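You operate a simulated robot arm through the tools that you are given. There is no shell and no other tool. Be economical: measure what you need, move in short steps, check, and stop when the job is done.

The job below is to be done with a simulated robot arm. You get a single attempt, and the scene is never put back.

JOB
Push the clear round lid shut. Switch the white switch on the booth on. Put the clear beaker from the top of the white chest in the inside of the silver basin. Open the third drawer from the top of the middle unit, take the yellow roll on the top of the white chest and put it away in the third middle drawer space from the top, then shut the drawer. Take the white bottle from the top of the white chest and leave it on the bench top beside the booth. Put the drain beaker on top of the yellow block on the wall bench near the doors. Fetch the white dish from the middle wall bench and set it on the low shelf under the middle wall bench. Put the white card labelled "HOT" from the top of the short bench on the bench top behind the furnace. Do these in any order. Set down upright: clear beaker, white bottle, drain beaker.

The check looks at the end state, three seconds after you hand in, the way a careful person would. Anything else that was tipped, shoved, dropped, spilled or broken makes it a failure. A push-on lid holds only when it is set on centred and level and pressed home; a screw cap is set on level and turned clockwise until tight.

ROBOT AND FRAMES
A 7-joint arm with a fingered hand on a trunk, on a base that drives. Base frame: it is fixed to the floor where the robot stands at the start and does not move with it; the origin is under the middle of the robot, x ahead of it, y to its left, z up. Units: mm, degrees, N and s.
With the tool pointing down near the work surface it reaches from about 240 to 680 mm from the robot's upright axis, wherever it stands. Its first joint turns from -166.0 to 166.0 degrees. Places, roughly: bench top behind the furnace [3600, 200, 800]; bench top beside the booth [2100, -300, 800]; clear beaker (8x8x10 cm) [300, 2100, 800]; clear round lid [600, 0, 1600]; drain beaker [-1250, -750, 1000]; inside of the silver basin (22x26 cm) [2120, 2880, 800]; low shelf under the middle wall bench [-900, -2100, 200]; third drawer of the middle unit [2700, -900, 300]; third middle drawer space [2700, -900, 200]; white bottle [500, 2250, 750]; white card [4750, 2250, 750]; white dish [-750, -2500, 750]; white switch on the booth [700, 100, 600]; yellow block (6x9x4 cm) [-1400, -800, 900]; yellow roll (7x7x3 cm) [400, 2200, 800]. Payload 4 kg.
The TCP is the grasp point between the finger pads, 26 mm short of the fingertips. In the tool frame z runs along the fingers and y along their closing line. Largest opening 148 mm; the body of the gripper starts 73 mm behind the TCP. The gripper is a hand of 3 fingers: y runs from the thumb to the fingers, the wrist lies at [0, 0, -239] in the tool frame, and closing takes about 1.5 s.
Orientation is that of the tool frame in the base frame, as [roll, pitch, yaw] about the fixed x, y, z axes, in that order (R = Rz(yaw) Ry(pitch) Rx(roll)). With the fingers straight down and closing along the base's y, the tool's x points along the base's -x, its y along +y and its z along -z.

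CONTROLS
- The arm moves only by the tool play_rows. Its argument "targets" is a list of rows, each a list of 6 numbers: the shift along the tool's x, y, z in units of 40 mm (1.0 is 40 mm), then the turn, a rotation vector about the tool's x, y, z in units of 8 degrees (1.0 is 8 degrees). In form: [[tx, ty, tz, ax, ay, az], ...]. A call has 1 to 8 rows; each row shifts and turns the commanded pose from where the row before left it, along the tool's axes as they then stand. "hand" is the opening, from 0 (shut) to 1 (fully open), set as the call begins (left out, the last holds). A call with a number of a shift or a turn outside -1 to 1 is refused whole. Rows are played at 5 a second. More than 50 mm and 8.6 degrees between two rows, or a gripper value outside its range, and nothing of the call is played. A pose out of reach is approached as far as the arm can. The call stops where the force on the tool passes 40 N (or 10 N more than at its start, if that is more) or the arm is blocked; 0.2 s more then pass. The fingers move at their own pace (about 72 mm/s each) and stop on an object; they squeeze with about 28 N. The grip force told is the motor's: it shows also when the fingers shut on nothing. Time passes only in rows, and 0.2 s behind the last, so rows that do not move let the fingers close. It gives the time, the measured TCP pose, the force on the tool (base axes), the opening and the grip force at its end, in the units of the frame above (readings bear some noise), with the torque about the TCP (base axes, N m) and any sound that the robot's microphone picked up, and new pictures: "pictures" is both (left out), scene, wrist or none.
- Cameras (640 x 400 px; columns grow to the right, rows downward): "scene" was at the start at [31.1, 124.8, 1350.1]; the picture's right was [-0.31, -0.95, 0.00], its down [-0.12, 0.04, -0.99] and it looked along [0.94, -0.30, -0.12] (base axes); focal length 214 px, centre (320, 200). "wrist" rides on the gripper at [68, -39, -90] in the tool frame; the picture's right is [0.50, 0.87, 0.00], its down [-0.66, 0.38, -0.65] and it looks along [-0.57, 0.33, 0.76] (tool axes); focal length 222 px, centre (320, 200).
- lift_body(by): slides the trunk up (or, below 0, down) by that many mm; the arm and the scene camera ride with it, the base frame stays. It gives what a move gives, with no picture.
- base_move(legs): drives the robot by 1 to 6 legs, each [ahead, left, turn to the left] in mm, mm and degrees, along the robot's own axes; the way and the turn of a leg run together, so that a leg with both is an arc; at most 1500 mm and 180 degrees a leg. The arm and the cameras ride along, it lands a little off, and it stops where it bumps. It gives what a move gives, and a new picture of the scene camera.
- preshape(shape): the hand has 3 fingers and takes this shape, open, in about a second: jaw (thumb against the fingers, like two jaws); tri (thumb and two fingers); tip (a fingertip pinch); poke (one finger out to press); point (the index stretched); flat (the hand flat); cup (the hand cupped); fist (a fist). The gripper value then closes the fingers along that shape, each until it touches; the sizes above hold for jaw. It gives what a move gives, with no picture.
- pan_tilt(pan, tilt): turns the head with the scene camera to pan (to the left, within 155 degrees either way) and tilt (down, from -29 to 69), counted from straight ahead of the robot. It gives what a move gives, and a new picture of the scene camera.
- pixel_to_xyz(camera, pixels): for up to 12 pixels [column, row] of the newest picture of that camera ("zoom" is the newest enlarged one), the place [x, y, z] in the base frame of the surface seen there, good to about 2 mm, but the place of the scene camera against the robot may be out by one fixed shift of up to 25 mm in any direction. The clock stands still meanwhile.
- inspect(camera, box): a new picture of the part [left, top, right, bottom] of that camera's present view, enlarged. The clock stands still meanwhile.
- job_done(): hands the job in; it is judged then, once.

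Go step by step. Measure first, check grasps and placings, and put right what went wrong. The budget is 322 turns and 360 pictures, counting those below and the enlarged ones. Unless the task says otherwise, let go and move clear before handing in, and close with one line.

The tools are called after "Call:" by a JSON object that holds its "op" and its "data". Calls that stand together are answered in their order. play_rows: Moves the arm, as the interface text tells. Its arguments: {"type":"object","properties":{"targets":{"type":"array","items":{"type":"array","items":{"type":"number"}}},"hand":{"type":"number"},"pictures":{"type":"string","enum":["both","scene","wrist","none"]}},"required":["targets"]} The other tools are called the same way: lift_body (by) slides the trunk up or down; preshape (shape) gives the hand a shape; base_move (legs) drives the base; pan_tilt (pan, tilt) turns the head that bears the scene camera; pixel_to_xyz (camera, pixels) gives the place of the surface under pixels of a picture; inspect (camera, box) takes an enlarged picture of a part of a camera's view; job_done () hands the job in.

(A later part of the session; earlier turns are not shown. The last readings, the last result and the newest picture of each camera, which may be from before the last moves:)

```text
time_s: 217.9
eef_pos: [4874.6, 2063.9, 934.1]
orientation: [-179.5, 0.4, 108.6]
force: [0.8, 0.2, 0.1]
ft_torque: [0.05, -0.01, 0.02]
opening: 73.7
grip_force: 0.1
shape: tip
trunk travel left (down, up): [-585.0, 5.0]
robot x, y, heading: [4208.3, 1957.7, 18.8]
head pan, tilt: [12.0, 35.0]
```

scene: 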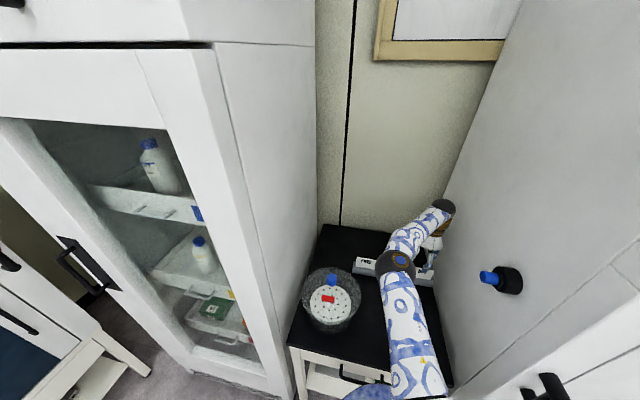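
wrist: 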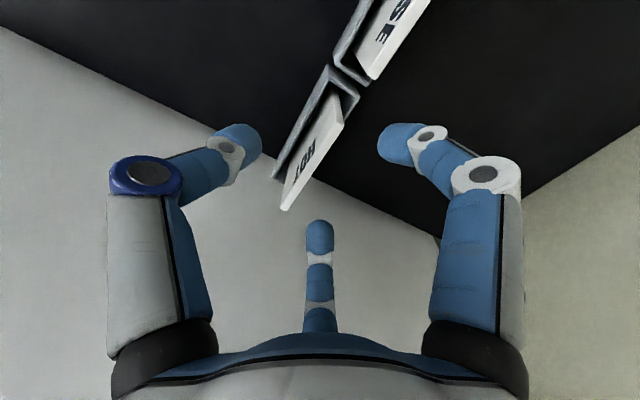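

The card runs between the thumb and the two fingers. I'll descend to z 884 and look.

Call:
{"op": "play_rows", "data": {"targets": [[0, 0, 0.6, 0, 0, 0], [0, 0, 0.6, 0, 0, 0]], "pictures": "wrist"}}

Call:
{"op": "inspect", "data": {"camera": "wrist", "box": [224, 110, 416, 250]}}

```text
time_s: 218.5
eef_pos: [4870.6, 2063.7, 888.0]
orientation: [-179.6, 0.5, 108.6]
force: [-0.3, 0.6, 1.0]
ft_torque: [-0.03, 0.03, 0.0]
opening: 73.4
grip_force: 0.1
shape: tip
out of reach, approached as far as the arm can: row 2
trunk travel left (down, up): [-585.0, 5.0]
robot x, y, heading: [4205.8, 1958.3, 18.7]
head pan, tilt: [12.0, 35.0]
```

wrist: 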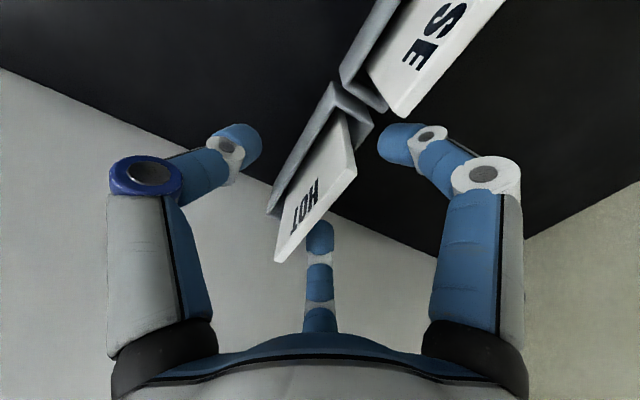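

```text
2.86 times, centred on (320, 180) of wrist
```

zoom: 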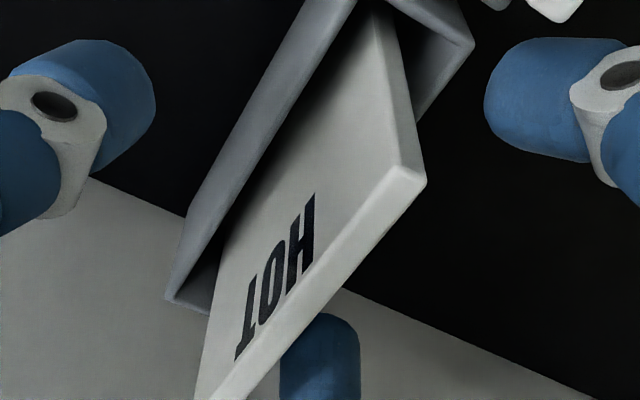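

The card sits between the thumb and fingers. I'll close on it.

Call:
{"op": "play_rows", "data": {"targets": [[0, 0, 0, 0, 0, 0], [0, 0, 0, 0, 0, 0], [0, 0, 0, 0, 0, 0], [0, 0, 0, 0, 0, 0], [0, 0, 0, 0, 0, 0], [0, 0, 0, 0, 0, 0]], "hand": 0, "pictures": "wrist"}}

Call:
{"op": "inspect", "data": {"camera": "wrist", "box": [224, 110, 416, 250]}}

```text
time_s: 219.9
eef_pos: [4871.5, 2062.9, 887.3]
orientation: [-179.5, 0.5, 108.5]
force: [0.0, -0.1, 0.6]
ft_torque: [-0.02, 0.02, -0.04]
opening: 5.9
grip_force: 27.9
shape: tip
trunk travel left (down, up): [-585.0, 5.0]
robot x, y, heading: [4211.0, 1961.4, 18.8]
head pan, tilt: [12.0, 35.0]
```

wrist: 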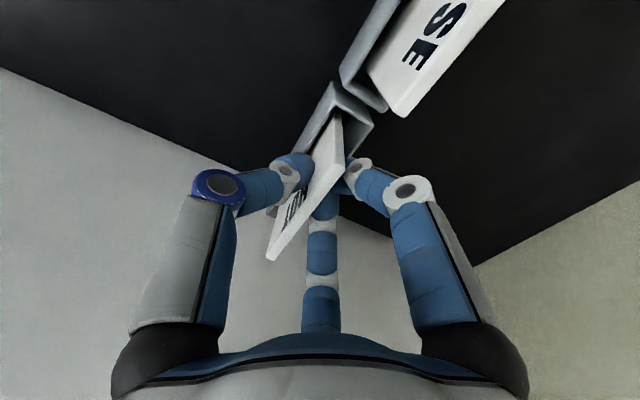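

```text
2.86 times, centred on (320, 180) of wrist
```

zoom: 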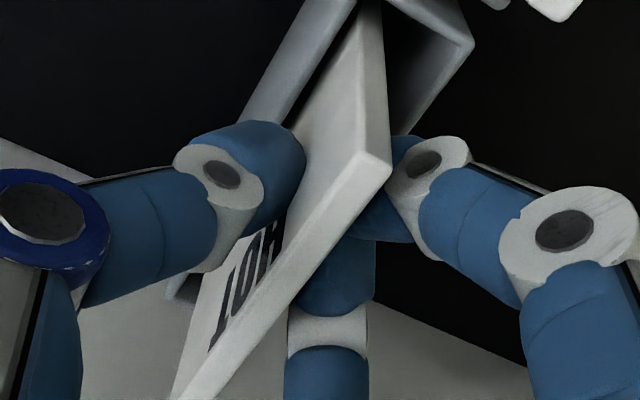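

The card is pinched, with the opening at 6 mm. I'll lift it out of the holder.

Call:
{"op": "play_rows", "data": {"targets": [[0, 0, -0.5, 0, 0, 0], [0, 0, -0.7, 0, 0, 0], [0, -0.1, -0.7, 0, 0, 0], [0, -0.2, -0.5, 0, 0, 0]], "pictures": "wrist"}}

Call:
{"op": "inspect", "data": {"camera": "wrist", "box": [224, 80, 416, 250]}}

```text
time_s: 220.9
eef_pos: [4861.7, 2061.3, 984.7]
orientation: [-179.6, 0.4, 108.6]
force: [0.0, 0.7, 0.0]
ft_torque: [-0.01, 0.0, -0.02]
opening: 5.7
grip_force: 28.3
shape: tip
trunk travel left (down, up): [-585.0, 5.0]
robot x, y, heading: [4205.5, 1958.4, 18.8]
head pan, tilt: [12.0, 35.0]
```

wrist: 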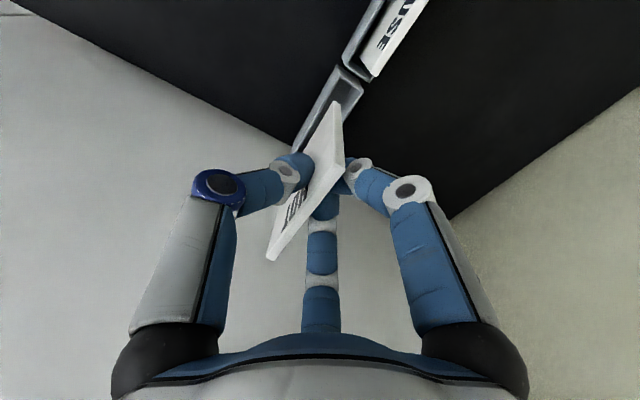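

```text
2.35 times, centred on (320, 165) of wrist
```

zoom: 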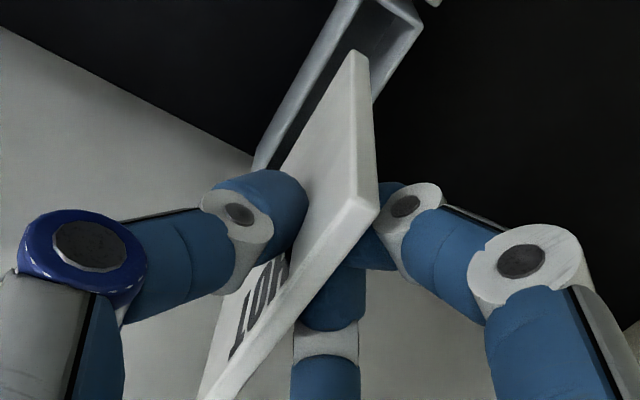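

The card is free of its holder, which stayed put. I'll back away, turn to the island bench and look behind the furnace.

Call:
{"op": "base_move", "data": {"legs": [[-650, 0, 0], [0, 0, -90.5], [350, -400, 0]]}}

Call:
{"op": "pan_tilt", "data": {"pan": 0, "tilt": 30}}

```text
time_s: 231.1
eef_pos: [3420.9, 638.1, 983.7]
orientation: [-179.5, 0.4, 18.1]
force: [0.9, -0.9, -0.9]
ft_torque: [0.03, -0.01, 0.02]
opening: 5.8
grip_force: 28.3
shape: tip
trunk travel left (down, up): [-585.0, 5.0]
robot x, y, heading: [3319.7, 1295.5, -71.7]
head pan, tilt: [12.0, 35.0]
```

scene: 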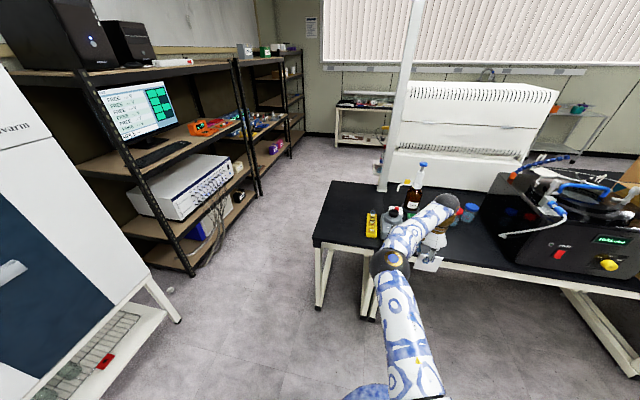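

```text
time_s: 231.8
eef_pos: [3421.4, 637.9, 983.6]
orientation: [-179.4, 0.3, 18.1]
force: [-0.4, 0.0, -0.3]
ft_torque: [0.02, -0.01, 0.0]
opening: 5.6
grip_force: 28.3
shape: tip
trunk travel left (down, up): [-585.0, 5.0]
robot x, y, heading: [3321.9, 1293.2, -71.6]
head pan, tilt: [0.0, 30.0]
```

scene: 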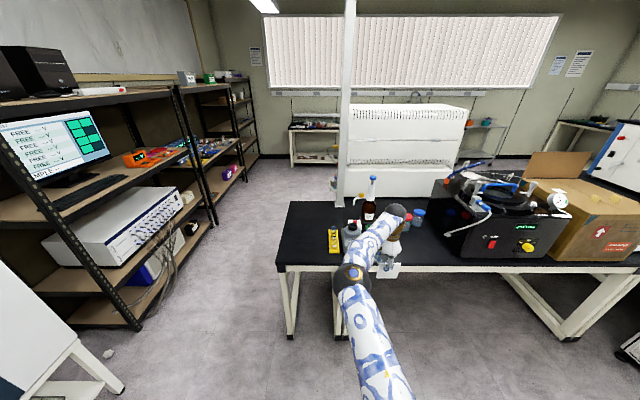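

The free bench area is at the left end near (305,230), with small items around (340,230). I'll measure.

Call:
{"op": "inspect", "data": {"camera": "scene", "box": [270, 160, 462, 290]}}

Call:
{"op": "pixel_to_xyz", "data": {"camera": "scene", "pixels": [[280, 262], [290, 210], [305, 235], [310, 215], [330, 215], [333, 235], [350, 230], [320, 260], [320, 200], [345, 200], [440, 180], [390, 268]]}}

```text
3.08 times, centred on (366, 225) of scene
```

zoom: 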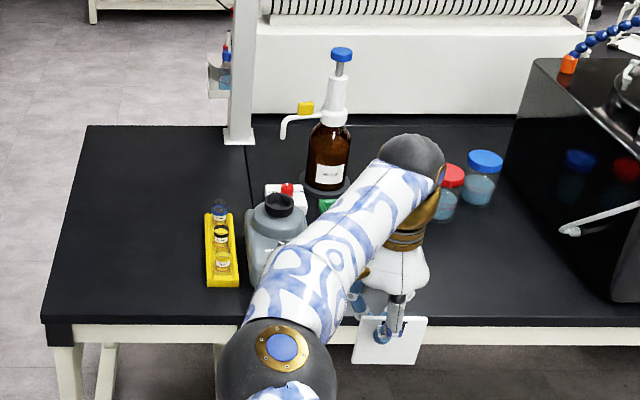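

```text
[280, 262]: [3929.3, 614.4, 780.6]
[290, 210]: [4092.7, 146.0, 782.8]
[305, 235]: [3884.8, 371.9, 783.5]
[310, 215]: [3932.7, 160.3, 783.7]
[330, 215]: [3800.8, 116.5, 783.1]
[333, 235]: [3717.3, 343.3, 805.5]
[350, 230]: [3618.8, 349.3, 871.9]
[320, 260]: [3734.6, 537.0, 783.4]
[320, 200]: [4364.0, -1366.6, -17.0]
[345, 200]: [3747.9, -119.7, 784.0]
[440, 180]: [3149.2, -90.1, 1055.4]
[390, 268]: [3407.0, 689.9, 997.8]
```

Call:
{"op": "play_rows", "data": {"targets": [[0, 0, 0, 0, 0, 0]], "pictures": "wrist"}}

Call:
{"op": "base_move", "data": {"legs": [[0, -250, 0]]}}

Call:
{"op": "inspect", "data": {"camera": "scene", "box": [200, 160, 420, 290]}}

```text
time_s: 232.2
eef_pos: [3420.6, 637.7, 984.4]
orientation: [-179.4, 0.4, 18.3]
force: [0.6, -0.5, -1.4]
ft_torque: [-0.02, 0.01, 0.0]
opening: 5.8
grip_force: 28.3
shape: tip
trunk travel left (down, up): [-585.0, 5.0]
robot x, y, heading: [3322.8, 1293.6, -71.7]
head pan, tilt: [0.0, 30.0]
```

wrist: 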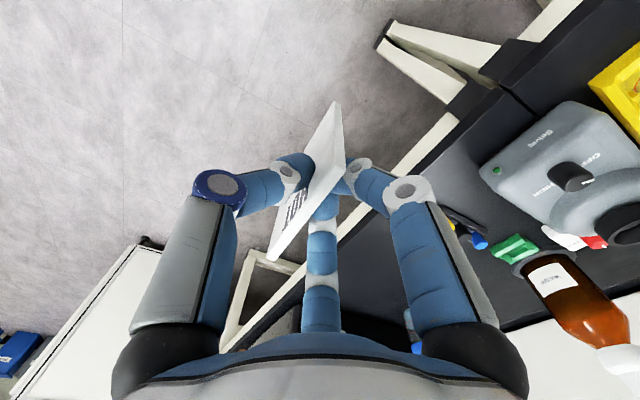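

```text
time_s: 234.0
eef_pos: [3179.0, 557.3, 983.9]
orientation: [-179.5, 0.4, 18.1]
force: [-0.6, 0.3, -0.5]
ft_torque: [-0.01, -0.02, 0.03]
opening: 5.8
grip_force: 28.1
shape: tip
trunk travel left (down, up): [-585.0, 5.0]
robot x, y, heading: [3083.2, 1216.0, -71.7]
head pan, tilt: [0.0, 30.0]
```

scene: 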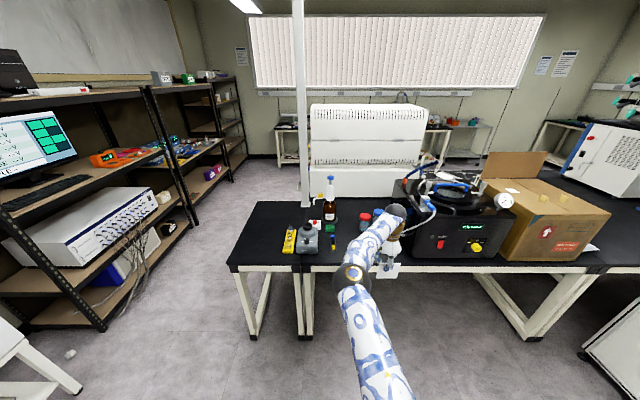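

```text
2.91 times, centred on (310, 225) of scene
```

zoom: 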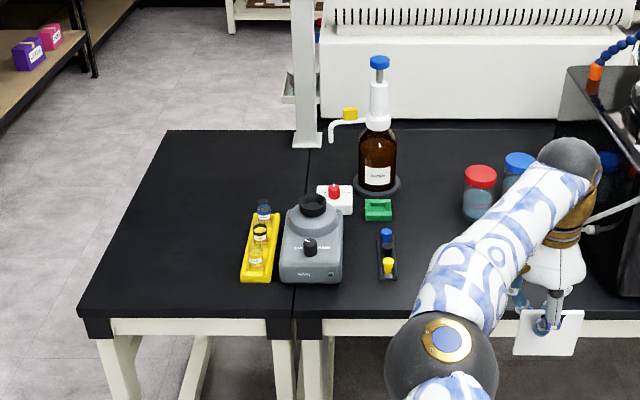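

There's free bench between the small black rack at zoom (387,255) and the jars at zoom (480,190). I'll measure candidate spots.

Call:
{"op": "pixel_to_xyz", "data": {"camera": "zoom", "pixels": [[430, 240], [415, 280], [440, 195], [387, 255], [480, 190], [378, 210], [320, 240], [300, 300], [375, 190], [350, 250], [420, 160], [200, 220]]}}

```text
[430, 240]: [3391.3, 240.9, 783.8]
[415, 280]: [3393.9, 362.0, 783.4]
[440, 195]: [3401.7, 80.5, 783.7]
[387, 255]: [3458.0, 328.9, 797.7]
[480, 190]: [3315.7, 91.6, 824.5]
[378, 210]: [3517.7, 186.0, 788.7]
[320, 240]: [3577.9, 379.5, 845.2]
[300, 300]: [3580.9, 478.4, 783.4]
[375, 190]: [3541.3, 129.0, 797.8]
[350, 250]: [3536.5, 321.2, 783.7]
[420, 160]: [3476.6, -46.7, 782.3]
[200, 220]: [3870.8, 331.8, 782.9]
```

A clear spot is around [3392,225], between the black rack and the jars and well away from the pump bottle. I'll drive so that the hand is above it.

Call:
{"op": "base_move", "data": {"legs": [[200, 107, 0], [185, 0, 0]]}}

Call:
{"op": "play_rows", "data": {"targets": [[0, 0, 0, 0, 0, 0]], "pictures": "wrist"}}

```text
time_s: 236.9
eef_pos: [3405.2, 222.4, 983.1]
orientation: [-179.5, 0.5, 18.2]
force: [1.0, 0.1, -1.0]
ft_torque: [0.04, 0.05, 0.01]
opening: 5.9
grip_force: 28.0
shape: tip
trunk travel left (down, up): [-585.0, 5.0]
robot x, y, heading: [3306.1, 876.1, -71.5]
head pan, tilt: [0.0, 30.0]
```

scene: 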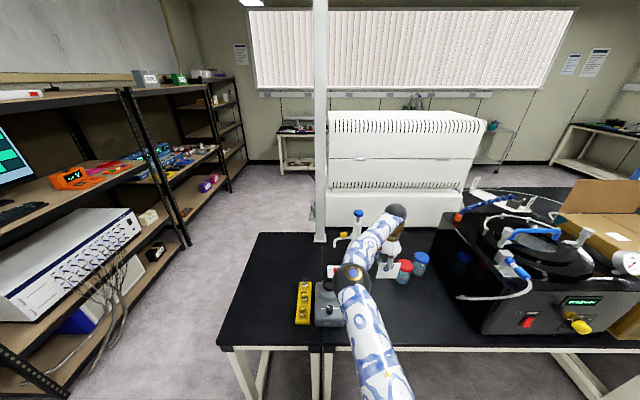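

```text
time_s: 237.3
eef_pos: [3405.1, 223.8, 985.4]
orientation: [-179.5, 0.3, 18.1]
force: [-0.1, -1.2, -0.2]
ft_torque: [-0.01, 0.01, 0.01]
opening: 6.1
grip_force: 28.2
shape: tip
trunk travel left (down, up): [-585.0, 5.0]
robot x, y, heading: [3306.0, 876.2, -71.5]
head pan, tilt: [0.0, 30.0]
```

wrist: 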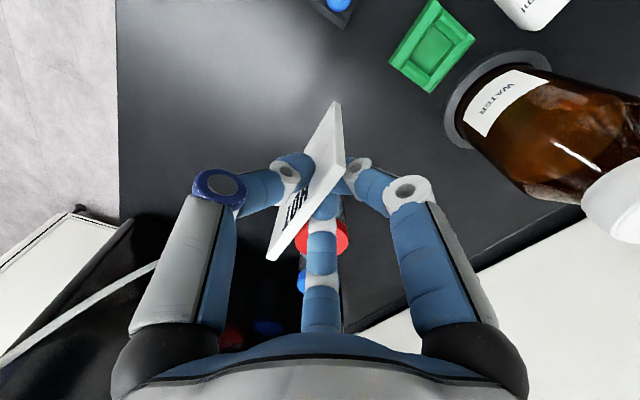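

Call:
{"op": "pixel_to_xyz", "data": {"camera": "wrist", "pixels": [[510, 110], [455, 120], [560, 150], [610, 210], [345, 240], [300, 235], [430, 50], [230, 80], [400, 120], [160, 250], [340, 5]]}}

```text
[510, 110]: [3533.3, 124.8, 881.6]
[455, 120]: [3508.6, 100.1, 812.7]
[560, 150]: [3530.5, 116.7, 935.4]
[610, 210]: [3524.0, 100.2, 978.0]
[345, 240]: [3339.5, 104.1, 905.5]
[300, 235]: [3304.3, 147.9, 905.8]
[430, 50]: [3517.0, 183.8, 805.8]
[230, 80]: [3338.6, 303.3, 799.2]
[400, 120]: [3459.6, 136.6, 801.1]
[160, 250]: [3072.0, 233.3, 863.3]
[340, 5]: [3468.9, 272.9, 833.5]
```

The spot is clear, with the nearest jar about 125 mm away. I'll tilt the hand 25° so the card leans towards me, and lower it.

Call:
{"op": "play_rows", "data": {"targets": [[0, 0, 0, -1, 0, 0], [0, 0, 0, -1, 0, 0], [0, 0, 0, -1, 0, 0], [0, -0.317, 0.68, 0, 0, 0], [0, -0.317, 0.68, 0, 0, 0], [0, -0.317, 0.68, 0, 0, 0]], "pictures": "wrist"}}

Call:
{"op": "inspect", "data": {"camera": "scene", "box": [330, 190, 450, 310]}}

```text
time_s: 238.7
eef_pos: [3403.1, 226.3, 893.2]
orientation: [156.6, 0.4, 18.2]
force: [0.8, -0.2, -0.8]
ft_torque: [0.01, -0.02, -0.02]
opening: 5.9
grip_force: 28.0
shape: tip
trunk travel left (down, up): [-585.0, 5.0]
robot x, y, heading: [3303.9, 877.3, -71.5]
head pan, tilt: [0.0, 30.0]
```

wrist: 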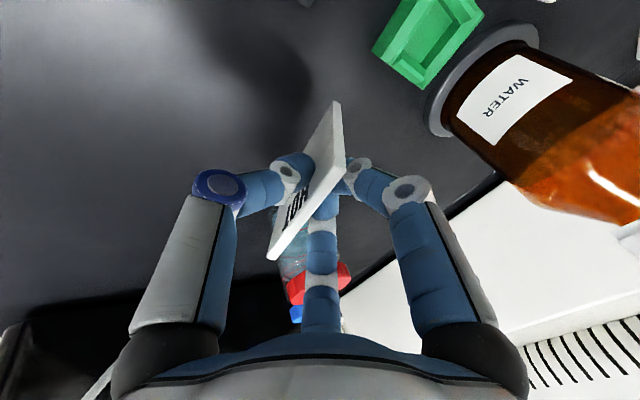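

```text
3.33 times, centred on (390, 250) of scene
```

zoom: 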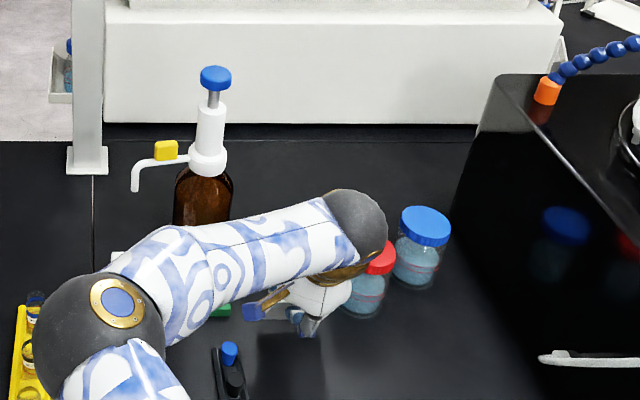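

I'll lower in small steps until the card touches.

Call:
{"op": "play_rows", "data": {"targets": [[0, -0.106, 0.227, 0, 0, 0], [0, -0.053, 0.113, 0, 0, 0]], "pictures": "none"}}

Call:
{"op": "play_rows", "data": {"targets": [[0, -0.042, 0.09, 0, 0, 0], [0, -0.03, 0.06, 0, 0, 0]], "pictures": "none"}}

Call:
{"op": "play_rows", "data": {"targets": [[0, -0.03, 0.06, 0, 0, 0], [0, -0.03, 0.06, 0, 0, 0]], "pictures": "wrist"}}

```text
time_s: 239.3
eef_pos: [3404.0, 225.2, 878.2]
orientation: [156.5, 0.4, 18.2]
force: [0.3, 0.3, -0.4]
ft_torque: [0.01, 0.0, -0.03]
opening: 5.6
grip_force: 27.9
shape: tip
trunk travel left (down, up): [-585.0, 5.0]
robot x, y, heading: [3303.9, 878.4, -71.6]
head pan, tilt: [0.0, 30.0]
```

```text
time_s: 239.9
eef_pos: [3401.6, 226.9, 874.2]
orientation: [156.4, 0.5, 18.2]
force: [-1.7, 5.3, 17.6]
ft_torque: [-0.12, -0.05, 0.02]
opening: 6.1
grip_force: 28.1
shape: tip
trunk travel left (down, up): [-585.0, 5.0]
robot x, y, heading: [3305.5, 877.4, -71.4]
head pan, tilt: [0.0, 30.0]
```

```text
time_s: 240.5
eef_pos: [3402.4, 227.1, 868.2]
orientation: [156.4, 0.3, 18.2]
force: [-1.0, 2.1, 12.7]
ft_torque: [-0.32, -0.12, 0.0]
opening: 6.4
grip_force: 27.9
shape: tip
trunk travel left (down, up): [-585.0, 5.0]
robot x, y, heading: [3307.7, 878.9, -71.2]
head pan, tilt: [0.0, 30.0]
```

wrist: 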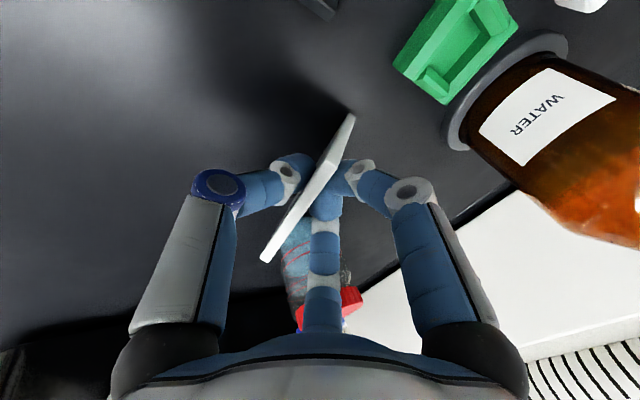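

The card touched, at 12–17 N. I'll ease up 3 mm, open a little and look.

Call:
{"op": "play_rows", "data": {"targets": [[0, 0.032, -0.068, 0, 0, 0], [0, 0, 0, 0, 0, 0]], "pictures": "none"}}

Call:
{"op": "play_rows", "data": {"targets": [[0, 0, 0, 0, 0, 0], [0, 0, 0, 0, 0, 0], [0, 0, 0, 0, 0, 0]], "hand": 0.35, "pictures": "wrist"}}

```text
time_s: 241.1
eef_pos: [3402.5, 226.5, 870.1]
orientation: [156.6, 0.4, 18.3]
force: [0.6, -0.6, 2.5]
ft_torque: [-0.15, -0.07, 0.02]
opening: 6.3
grip_force: 28.1
shape: tip
trunk travel left (down, up): [-585.0, 5.0]
robot x, y, heading: [3306.2, 875.9, -71.5]
head pan, tilt: [0.0, 30.0]
```

```text
time_s: 241.9
eef_pos: [3402.2, 226.6, 871.4]
orientation: [156.6, 0.4, 18.2]
force: [0.0, -0.5, 0.0]
ft_torque: [0.02, -0.01, 0.03]
opening: 51.5
grip_force: 0.1
shape: tip
trunk travel left (down, up): [-585.0, 5.0]
robot x, y, heading: [3307.0, 876.3, -71.4]
head pan, tilt: [0.0, 30.0]
```

wrist: 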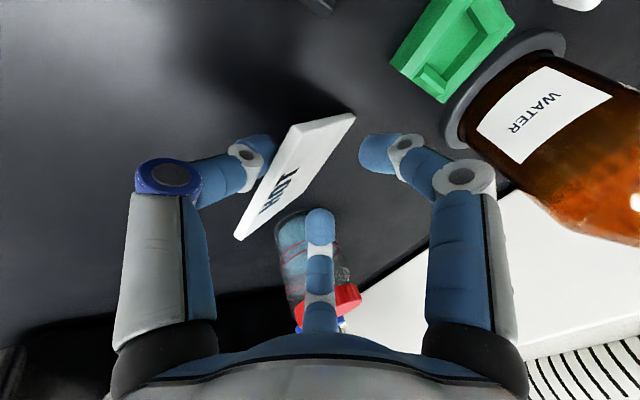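

The card now leans on the thumb. I'll raise the hand straight up so that it lies down.

Call:
{"op": "play_rows", "data": {"targets": [[0, 0.2, -0.45, 0, 0, 0], [0, 0.2, -0.45, 0, 0, 0], [0, 0.3, -0.7, 0, 0, 0], [0, 0.4, -0.9, 0, 0, 0], [0, 0.4, -0.9, 0, 0, 0], [0, 0, 0, 0, 0, 0]], "pictures": "wrist"}}

```text
time_s: 243.3
eef_pos: [3402.9, 223.9, 1018.9]
orientation: [156.4, 0.5, 18.2]
force: [0.2, -0.2, 0.3]
ft_torque: [-0.04, -0.01, -0.01]
opening: 51.5
grip_force: 0.0
shape: tip
trunk travel left (down, up): [-585.0, 5.0]
robot x, y, heading: [3303.0, 876.4, -71.4]
head pan, tilt: [0.0, 30.0]
```

wrist: 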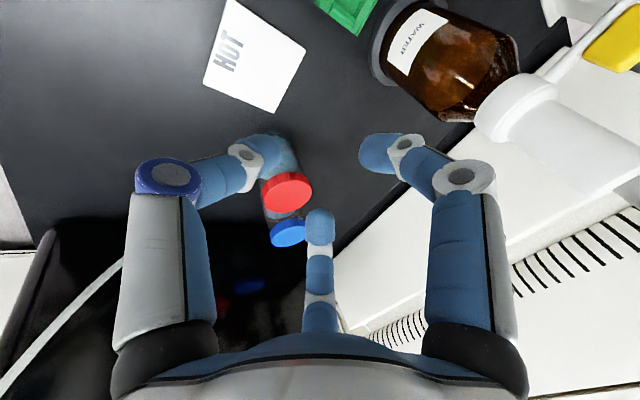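

The HOT card lies flat and face up on the bench. Next I go round the left end of the island to the drawers, so I'll check the gap.

Call:
{"op": "pan_tilt", "data": {"pan": 40, "tilt": 25}}

Call:
{"op": "pixel_to_xyz", "data": {"camera": "scene", "pixels": [[300, 300], [400, 260], [350, 220], [450, 250], [250, 350], [400, 200], [330, 180], [430, 160], [280, 230], [500, 330], [520, 200], [200, 300]]}}

```text
time_s: 244.4
eef_pos: [3403.1, 224.3, 1018.6]
orientation: [156.6, 0.3, 18.2]
force: [1.1, -0.2, 0.1]
ft_torque: [0.02, 0.02, -0.01]
opening: 51.4
grip_force: 0.0
shape: tip
trunk travel left (down, up): [-585.0, 5.0]
robot x, y, heading: [3306.9, 876.3, -71.6]
head pan, tilt: [40.0, 25.0]
```

scene: 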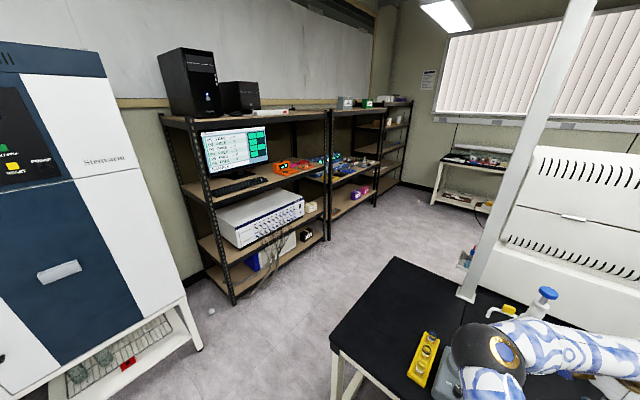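

```text
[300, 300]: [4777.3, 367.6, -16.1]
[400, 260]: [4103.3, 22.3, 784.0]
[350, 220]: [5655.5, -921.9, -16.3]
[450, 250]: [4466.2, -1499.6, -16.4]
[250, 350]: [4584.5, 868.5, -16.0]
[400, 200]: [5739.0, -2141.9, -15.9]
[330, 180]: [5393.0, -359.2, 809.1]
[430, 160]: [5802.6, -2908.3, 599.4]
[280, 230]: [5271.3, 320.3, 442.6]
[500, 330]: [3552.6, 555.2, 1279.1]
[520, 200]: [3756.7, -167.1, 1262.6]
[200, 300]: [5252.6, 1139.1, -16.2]
```

The gap is wide. I'll bring the hand upright and retract it for travel, then drive round the end.

Call:
{"op": "play_rows", "data": {"targets": [[0, 0, -0.5, 1, 0, 0], [0, 0, 0, 1, 0, 0], [0, 0, 0, 1, 0, 0], [0, -1, 0, 0, 0, 0], [0, -1, 0, 0, 0, 0], [0, -1, 0, 0, 0, 0], [0, -1, 0, 0, 0, 0], [0, -1, 0, 0, 0, 0]], "pictures": "none"}}

Call:
{"op": "base_move", "data": {"legs": [[-250, 0, 0], [0, 0, 62], [1430, 0, 0]]}}

```text
time_s: 246.2
eef_pos: [3339.5, 423.9, 1037.6]
orientation: [-179.6, 0.4, 18.2]
force: [-0.5, 1.0, 0.3]
ft_torque: [-0.03, 0.01, -0.01]
opening: 51.6
grip_force: 0.0
shape: tip
trunk travel left (down, up): [-585.0, 5.0]
robot x, y, heading: [3304.8, 878.5, -71.5]
head pan, tilt: [40.0, 25.0]
```

```text
time_s: 256.9
eef_pos: [5010.8, 672.3, 1040.0]
orientation: [-179.8, 0.4, 79.1]
force: [-0.1, 0.7, 0.0]
ft_torque: [-0.03, 0.0, 0.02]
opening: 51.8
grip_force: 0.1
shape: tip
trunk travel left (down, up): [-585.0, 5.0]
robot x, y, heading: [4604.3, 863.8, -10.4]
head pan, tilt: [40.0, 25.0]
stopped in leg 3: the robot was blocked; the commanded pose is now the measured one
```

scene: 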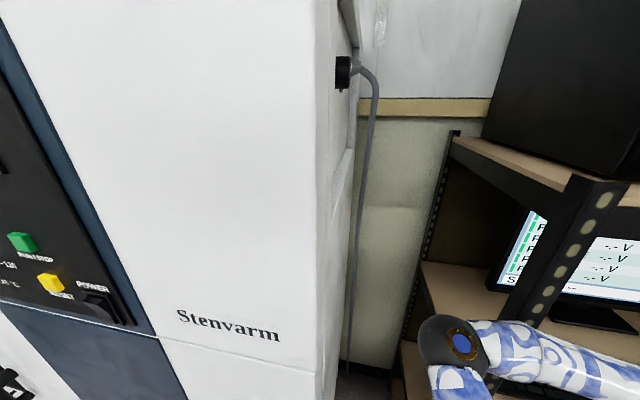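

The base touched the incubator's foot. I'll back off and swing round the bench end.

Call:
{"op": "base_move", "data": {"legs": [[-200, 0, 0], [0, 0, -75], [1400, 0, 0], [700, 0, 0], [0, 0, -100]]}}

Call:
{"op": "pan_tilt", "data": {"pan": 0, "tilt": 25}}

```text
time_s: 276.0
eef_pos: [4091.4, -1029.8, 1038.1]
orientation: [-179.5, 0.4, -96.8]
force: [-0.2, -0.3, 0.2]
ft_torque: [0.03, 0.0, -0.04]
opening: 52.0
grip_force: 0.1
shape: tip
trunk travel left (down, up): [-585.0, 5.0]
robot x, y, heading: [4516.5, -1188.7, 173.5]
head pan, tilt: [40.0, 25.0]
```

scene: 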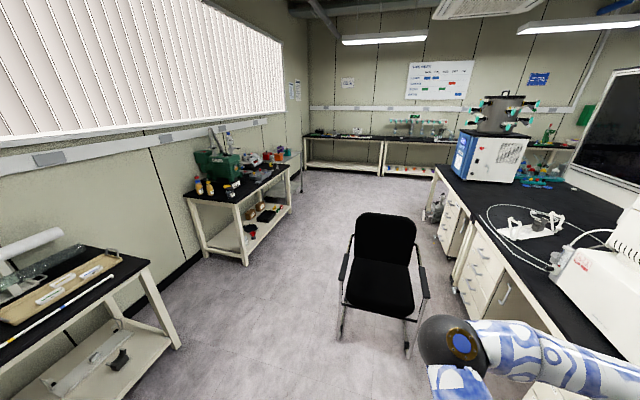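

```text
time_s: 277.1
eef_pos: [4091.7, -1030.3, 1038.6]
orientation: [-179.4, 0.5, -96.8]
force: [-0.4, -1.0, -0.7]
ft_torque: [-0.01, -0.04, -0.01]
opening: 51.8
grip_force: 0.0
shape: tip
trunk travel left (down, up): [-585.0, 5.0]
robot x, y, heading: [4518.3, -1192.9, 173.6]
head pan, tilt: [0.0, 25.0]
```

scene: 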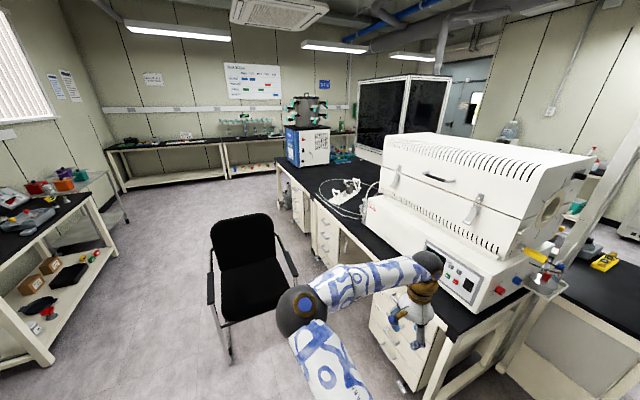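

The island's drawer units are at about (400,330), (325,235) and (300,200), and a chair stands in the aisle at (250,265). I'll measure them.

Call:
{"op": "pixel_to_xyz", "data": {"camera": "scene", "pixels": [[325, 222], [325, 240], [322, 255], [300, 205], [400, 340], [228, 355], [300, 290], [255, 240], [210, 300], [270, 320], [100, 215], [340, 245]]}}

Call:
{"op": "inspect", "data": {"camera": "scene", "box": [270, 170, 398, 270]}}

```text
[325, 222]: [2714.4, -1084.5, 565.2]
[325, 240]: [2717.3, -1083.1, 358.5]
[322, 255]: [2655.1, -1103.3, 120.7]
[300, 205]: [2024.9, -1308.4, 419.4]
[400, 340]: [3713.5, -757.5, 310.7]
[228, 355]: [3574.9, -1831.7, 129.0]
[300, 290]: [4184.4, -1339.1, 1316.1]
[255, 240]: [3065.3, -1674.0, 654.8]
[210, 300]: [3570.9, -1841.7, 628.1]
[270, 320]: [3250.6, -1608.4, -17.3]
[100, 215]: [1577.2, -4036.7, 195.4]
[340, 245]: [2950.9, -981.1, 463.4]
```

```text
4.00 times, centred on (334, 220) of scene
```

zoom: 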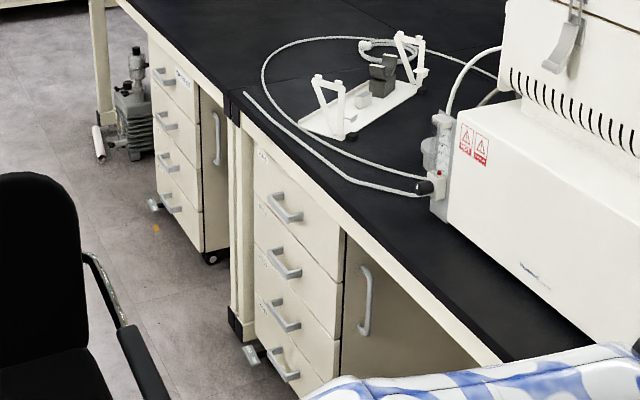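

The middle unit's front is near [2714,-1084]. The chair blocks the direct way, so I'll measure the passage on its window side.

Call:
{"op": "pixel_to_xyz", "data": {"camera": "scene", "pixels": [[50, 360], [127, 222], [100, 200], [228, 358], [210, 260], [245, 215], [295, 275], [212, 320], [90, 330], [170, 300], [180, 200], [60, 220]]}}

Call:
{"op": "pan_tilt", "data": {"pan": 15, "tilt": 40}}

```text
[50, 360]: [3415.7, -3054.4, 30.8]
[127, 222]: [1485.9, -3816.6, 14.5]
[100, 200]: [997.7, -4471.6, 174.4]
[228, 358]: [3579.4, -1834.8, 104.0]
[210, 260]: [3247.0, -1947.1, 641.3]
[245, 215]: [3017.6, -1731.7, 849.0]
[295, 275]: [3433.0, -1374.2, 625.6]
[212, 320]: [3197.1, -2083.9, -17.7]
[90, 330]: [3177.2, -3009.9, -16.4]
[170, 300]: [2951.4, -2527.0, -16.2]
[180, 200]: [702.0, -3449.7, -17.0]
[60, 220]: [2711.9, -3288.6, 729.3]
```

```text
time_s: 277.8
eef_pos: [4092.4, -1029.9, 1038.3]
orientation: [-179.5, 0.4, -96.8]
force: [0.0, 0.4, -0.3]
ft_torque: [-0.01, -0.02, 0.0]
opening: 51.8
grip_force: 0.1
shape: tip
trunk travel left (down, up): [-585.0, 5.0]
robot x, y, heading: [4515.9, -1194.4, 173.5]
head pan, tilt: [15.0, 40.0]
```

scene: 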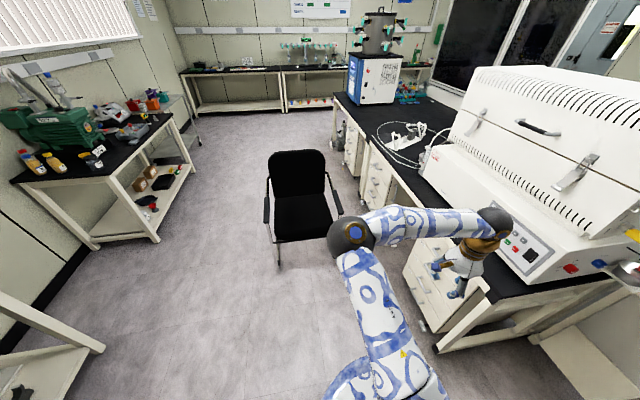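

There's a 1.1 m passage behind the chair. I'll drive through it and turn to face the drawers.

Call:
{"op": "base_move", "data": {"legs": [[0, 0, 24.5], [0, 830, 0], [1300, 0, 0], [640, 0, 0], [0, 0, -90], [500, 0, 0]]}}

Call:
{"op": "pan_tilt", "data": {"pan": -15, "tilt": 40}}

```text
time_s: 299.4
eef_pos: [2765.0, -1649.0, 1038.7]
orientation: [-179.5, 0.4, -164.1]
force: [-0.7, 0.5, 0.5]
ft_torque: [-0.03, 0.0, -0.01]
opening: 51.6
grip_force: 0.1
shape: tip
trunk travel left (down, up): [-585.0, 5.0]
robot x, y, heading: [2779.3, -2100.5, 106.3]
head pan, tilt: [15.0, 40.0]
```

scene: 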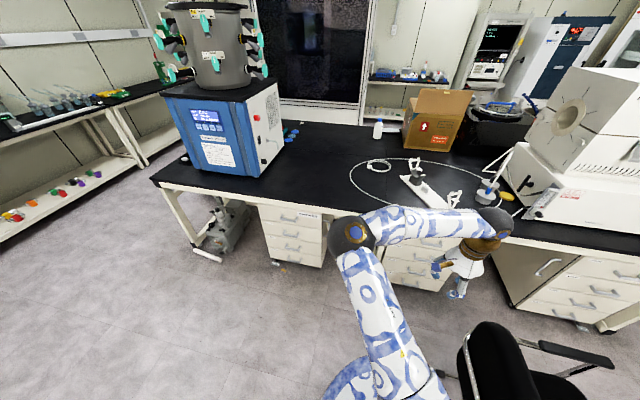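

```text
time_s: 300.3
eef_pos: [2764.8, -1649.2, 1038.2]
orientation: [-179.4, 0.3, -164.1]
force: [-0.5, -0.2, 0.3]
ft_torque: [0.02, -0.02, 0.01]
opening: 51.7
grip_force: 0.1
shape: tip
trunk travel left (down, up): [-585.0, 5.0]
robot x, y, heading: [2781.6, -2102.7, 106.1]
head pan, tilt: [-15.0, 40.0]
```

scene: 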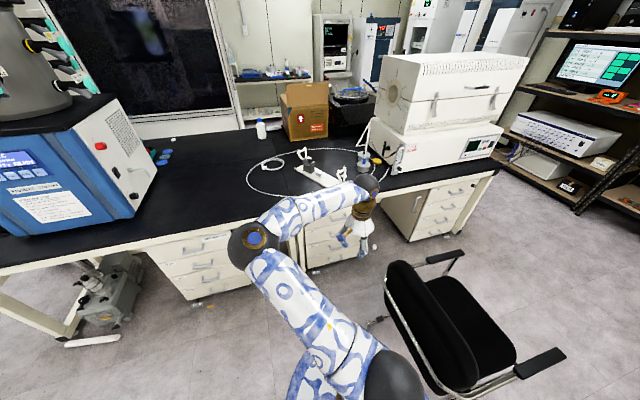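

Call:
{"op": "pixel_to_xyz", "data": {"camera": "scene", "pixels": [[305, 255], [325, 258], [345, 250], [315, 235], [200, 265], [240, 280], [160, 260], [430, 220], [460, 210], [385, 300], [372, 320], [330, 228]]}}

Call:
{"op": "inspect", "data": {"camera": "scene", "box": [270, 190, 398, 290]}}

```text
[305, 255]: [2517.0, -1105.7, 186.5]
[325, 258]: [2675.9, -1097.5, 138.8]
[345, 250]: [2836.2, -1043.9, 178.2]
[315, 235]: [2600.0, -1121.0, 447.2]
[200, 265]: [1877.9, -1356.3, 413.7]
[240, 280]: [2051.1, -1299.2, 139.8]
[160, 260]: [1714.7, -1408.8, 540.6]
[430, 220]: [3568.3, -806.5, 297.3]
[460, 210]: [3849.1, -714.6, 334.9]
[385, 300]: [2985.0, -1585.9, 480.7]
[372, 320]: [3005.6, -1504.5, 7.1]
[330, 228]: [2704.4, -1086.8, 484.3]
```

```text
4.00 times, centred on (334, 240) of scene
```

zoom: 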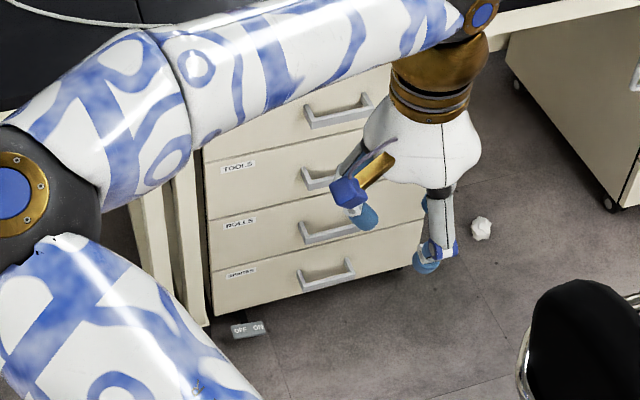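

The middle unit has four drawers, and the third is labelled "ROLLS", with its handle at zoom (330,230). I'll measure it.

Call:
{"op": "pixel_to_xyz", "data": {"camera": "zoom", "pixels": [[325, 237], [305, 232], [350, 226], [240, 245], [270, 250], [300, 215], [325, 275], [300, 285], [345, 265], [335, 110], [220, 220], [400, 260]]}}

Call:
{"op": "inspect", "data": {"camera": "scene", "box": [310, 225, 374, 265]}}

```text
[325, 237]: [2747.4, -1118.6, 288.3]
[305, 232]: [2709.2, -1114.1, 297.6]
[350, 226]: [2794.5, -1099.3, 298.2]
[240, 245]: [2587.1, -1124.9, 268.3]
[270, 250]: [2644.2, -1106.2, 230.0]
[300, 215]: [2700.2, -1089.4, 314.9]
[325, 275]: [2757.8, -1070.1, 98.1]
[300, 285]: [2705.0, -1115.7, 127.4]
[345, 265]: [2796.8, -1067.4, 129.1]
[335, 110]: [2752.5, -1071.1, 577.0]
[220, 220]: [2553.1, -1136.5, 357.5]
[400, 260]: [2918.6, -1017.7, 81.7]
```

```text
10.00 times, centred on (342, 245) of scene
```

zoom: 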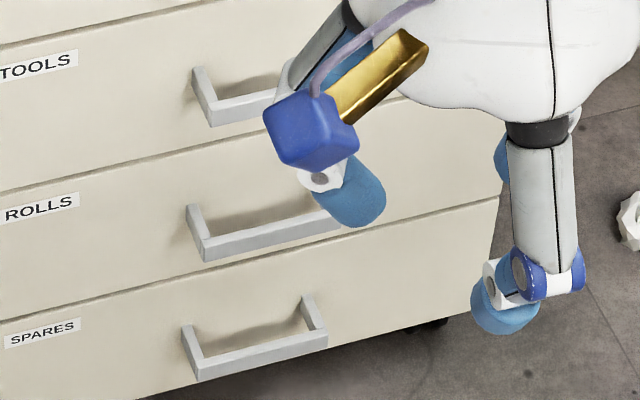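

The ROLLS handle bar is centred near u=2275, about 40 mm out from the face, at z about 300. I'll turn the hand to point forward with the thumb below, while it's high and clear.

Call:
{"op": "play_rows", "data": {"targets": [[0, 0.8, 0, -1, 0, 0], [0, 0.8, 0, -1, 0, 0], [0, 0.8, 0, -1, 0, 0], [0, 0.8, 0, -1, 0, 0], [0, 0.8, 0, -1, 0, 0], [0, 0.8, 0, -1, 0, 0]], "pictures": "none"}}

Call:
{"op": "play_rows", "data": {"targets": [[0, 0.8, 0, -1, 0, 0], [0, 0.8, 0, -1, 0, 0], [0, 0.8, 0, -1, 0, 0], [0, 0.8, 0, -1, 0, 0], [0, 0.8, 0, -1, 0, 0], [0, 0.2, 0, -0.25, 0, 0]], "pictures": "none"}}

Call:
{"op": "lift_body", "data": {"by": -400}}

Call:
{"op": "lift_body", "data": {"by": -170}}

```text
time_s: 301.7
eef_pos: [2718.1, -1478.5, 1100.0]
orientation: [132.4, 0.5, -164.2]
force: [-0.5, 0.6, 0.7]
ft_torque: [-0.03, -0.04, 0.0]
opening: 51.7
grip_force: 0.2
shape: tip
trunk travel left (down, up): [-585.0, 5.0]
robot x, y, heading: [2778.6, -2104.8, 106.2]
head pan, tilt: [-15.0, 40.0]
```

```text
time_s: 303.1
eef_pos: [2696.9, -1411.3, 1247.8]
orientation: [90.4, 0.3, -164.3]
force: [-0.2, 0.1, 0.2]
ft_torque: [-0.02, -0.03, 0.02]
opening: 51.9
grip_force: 0.0
shape: tip
trunk travel left (down, up): [-585.0, 5.0]
robot x, y, heading: [2784.2, -2104.9, 106.4]
head pan, tilt: [-15.0, 40.0]
```

```text
time_s: 306.9
eef_pos: [2696.8, -1411.4, 848.6]
orientation: [90.5, 0.4, -164.1]
force: [-0.6, -0.5, 0.7]
ft_torque: [-0.03, 0.03, 0.02]
opening: 51.8
grip_force: 0.1
shape: tip
trunk travel left (down, up): [-185.0, 405.0]
robot x, y, heading: [2780.3, -2100.2, 106.2]
head pan, tilt: [-15.0, 40.0]
```

```text
time_s: 308.9
eef_pos: [2695.9, -1413.8, 677.8]
orientation: [90.5, 0.4, -164.1]
force: [0.2, -0.6, 0.6]
ft_torque: [0.01, -0.01, 0.03]
opening: 51.5
grip_force: 0.1
shape: tip
trunk travel left (down, up): [-15.0, 575.0]
robot x, y, heading: [2778.6, -2100.4, 106.2]
head pan, tilt: [-15.0, 40.0]
```

The hand points forward at z 678. I'll lower it towards the handle's height.

Call:
{"op": "play_rows", "data": {"targets": [[0, -1, 0, 0, 0, 0], [0, -1, 0, 0, 0, 0], [0, -1, 0, 0, 0, 0], [0, -1, 0, 0, 0, 0], [0, -1, 0, 0, 0, 0], [0, -1, 0, 0, 0, 0], [0, -1, 0, 0, 0, 0], [0, -1, 0, 0, 0, 0]], "pictures": "none"}}

Call:
{"op": "base_move", "data": {"legs": [[0, 10, 1.9]]}}

Call:
{"op": "play_rows", "data": {"targets": [[0, -1, 0, 0, 0, 0], [0, -0.3, 0, 0, 0, 0]], "pictures": "both"}}

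```text
time_s: 310.7
eef_pos: [2699.6, -1415.4, 357.3]
orientation: [90.5, 0.5, -164.2]
force: [-0.3, -0.1, 0.1]
ft_torque: [0.02, 0.01, -0.02]
opening: 52.0
grip_force: 0.0
shape: tip
trunk travel left (down, up): [-15.0, 575.0]
robot x, y, heading: [2776.1, -2107.0, 106.3]
head pan, tilt: [-15.0, 40.0]
```

```text
time_s: 311.4
eef_pos: [2666.1, -1420.6, 359.3]
orientation: [90.5, 0.5, -162.1]
force: [-0.7, -0.2, -0.3]
ft_torque: [-0.02, 0.0, 0.03]
opening: 51.9
grip_force: 0.2
shape: tip
trunk travel left (down, up): [-15.0, 575.0]
robot x, y, heading: [2767.4, -2107.8, 108.2]
head pan, tilt: [-15.0, 40.0]
```

scene: 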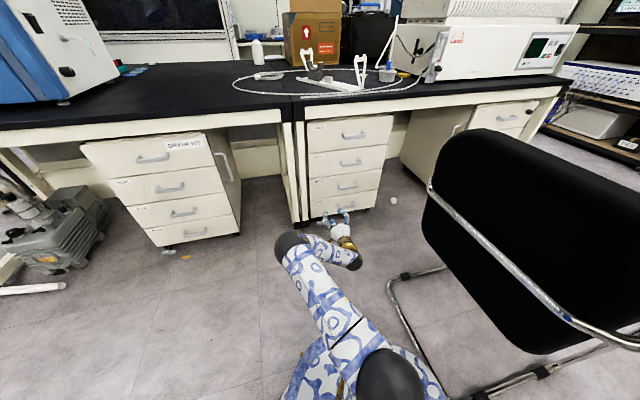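

```text
time_s: 312.0
eef_pos: [2661.0, -1426.0, 317.4]
orientation: [90.7, 0.4, -162.4]
force: [0.6, 0.0, -0.4]
ft_torque: [0.02, -0.02, -0.01]
opening: 51.7
grip_force: 0.0
shape: tip
out of reach, approached as far as the arm can: row 1, 2
trunk travel left (down, up): [-15.0, 575.0]
robot x, y, heading: [2770.2, -2108.8, 108.0]
head pan, tilt: [-15.0, 40.0]
```

scene: 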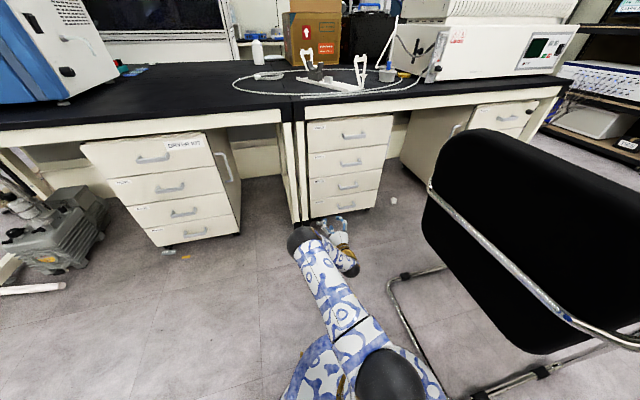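
wrist: 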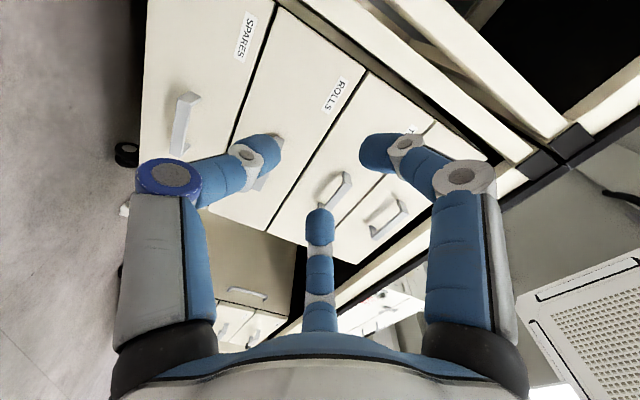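

Call:
{"op": "inspect", "data": {"camera": "wrist", "box": [150, 70, 406, 240]}}

Call:
{"op": "pixel_to_xyz", "data": {"camera": "wrist", "pixels": [[262, 182], [268, 175], [335, 190], [345, 180], [185, 115], [190, 100], [182, 140], [385, 215], [300, 150], [250, 200], [325, 200]]}}

```text
2.35 times, centred on (278, 155) of wrist
```

zoom: 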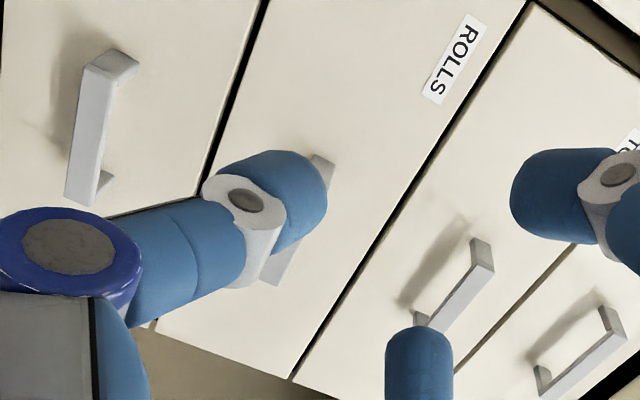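

```text
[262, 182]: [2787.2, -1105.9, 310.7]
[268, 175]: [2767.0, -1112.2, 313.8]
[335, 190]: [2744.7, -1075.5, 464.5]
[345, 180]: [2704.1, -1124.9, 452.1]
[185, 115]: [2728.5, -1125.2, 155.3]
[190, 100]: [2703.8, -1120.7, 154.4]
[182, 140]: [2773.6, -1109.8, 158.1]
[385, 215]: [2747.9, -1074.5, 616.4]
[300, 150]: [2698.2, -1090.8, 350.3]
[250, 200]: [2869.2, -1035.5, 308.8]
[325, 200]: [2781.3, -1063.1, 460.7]
```

The ROLLS bar is at about [2740,-1117,306]. I'll tilt the hand 16° downwards to ease the reach and shift 171 mm right.

Call:
{"op": "play_rows", "data": {"targets": [[-1, 0, 0, 1, 0, 0], [-1, 0, 0, 1, 0, 0], [-1, 0, 0, 0, 0, 0], [-1, 0, 0, 0, 0, 0], [-0.27, 0, 0, 0, 0, 0]], "pictures": "wrist"}}

```text
time_s: 313.2
eef_pos: [2766.7, -1405.0, 362.3]
orientation: [106.6, 0.4, -162.4]
force: [0.7, 0.0, -0.7]
ft_torque: [0.02, -0.02, 0.03]
opening: 52.0
grip_force: 0.0
shape: tip
out of reach, approached as far as the arm can: row 2, 3, 4, 5
trunk travel left (down, up): [-15.0, 575.0]
robot x, y, heading: [2768.8, -2105.8, 108.2]
head pan, tilt: [-15.0, 40.0]
```

wrist: 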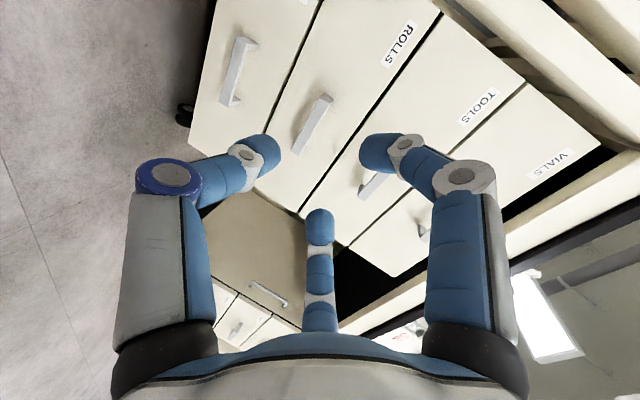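

The arm is over-extended. I'll draw the hand back 70 mm; the base will make up the distance.

Call:
{"op": "play_rows", "data": {"targets": [[0, 0, -0.9, 0, 0, 0], [0, 0, -0.9, 0, 0, 0]], "pictures": "none"}}

Call:
{"op": "lift_body", "data": {"by": -15}}

```text
time_s: 313.8
eef_pos: [2787.2, -1472.4, 384.6]
orientation: [106.4, 0.4, -162.1]
force: [1.0, 0.1, 0.2]
ft_torque: [0.01, 0.0, 0.01]
opening: 51.5
grip_force: 0.1
shape: tip
trunk travel left (down, up): [-15.0, 575.0]
robot x, y, heading: [2769.1, -2107.5, 108.1]
head pan, tilt: [-15.0, 40.0]
```

```text
time_s: 314.5
eef_pos: [2787.6, -1471.1, 368.9]
orientation: [106.5, 0.4, -162.3]
force: [0.2, -0.1, 0.3]
ft_torque: [0.05, 0.0, 0.0]
opening: 51.9
grip_force: 0.1
shape: tip
trunk travel left (down, up): [0.0, 590.0]
robot x, y, heading: [2769.0, -2109.9, 108.4]
head pan, tilt: [-15.0, 40.0]
```

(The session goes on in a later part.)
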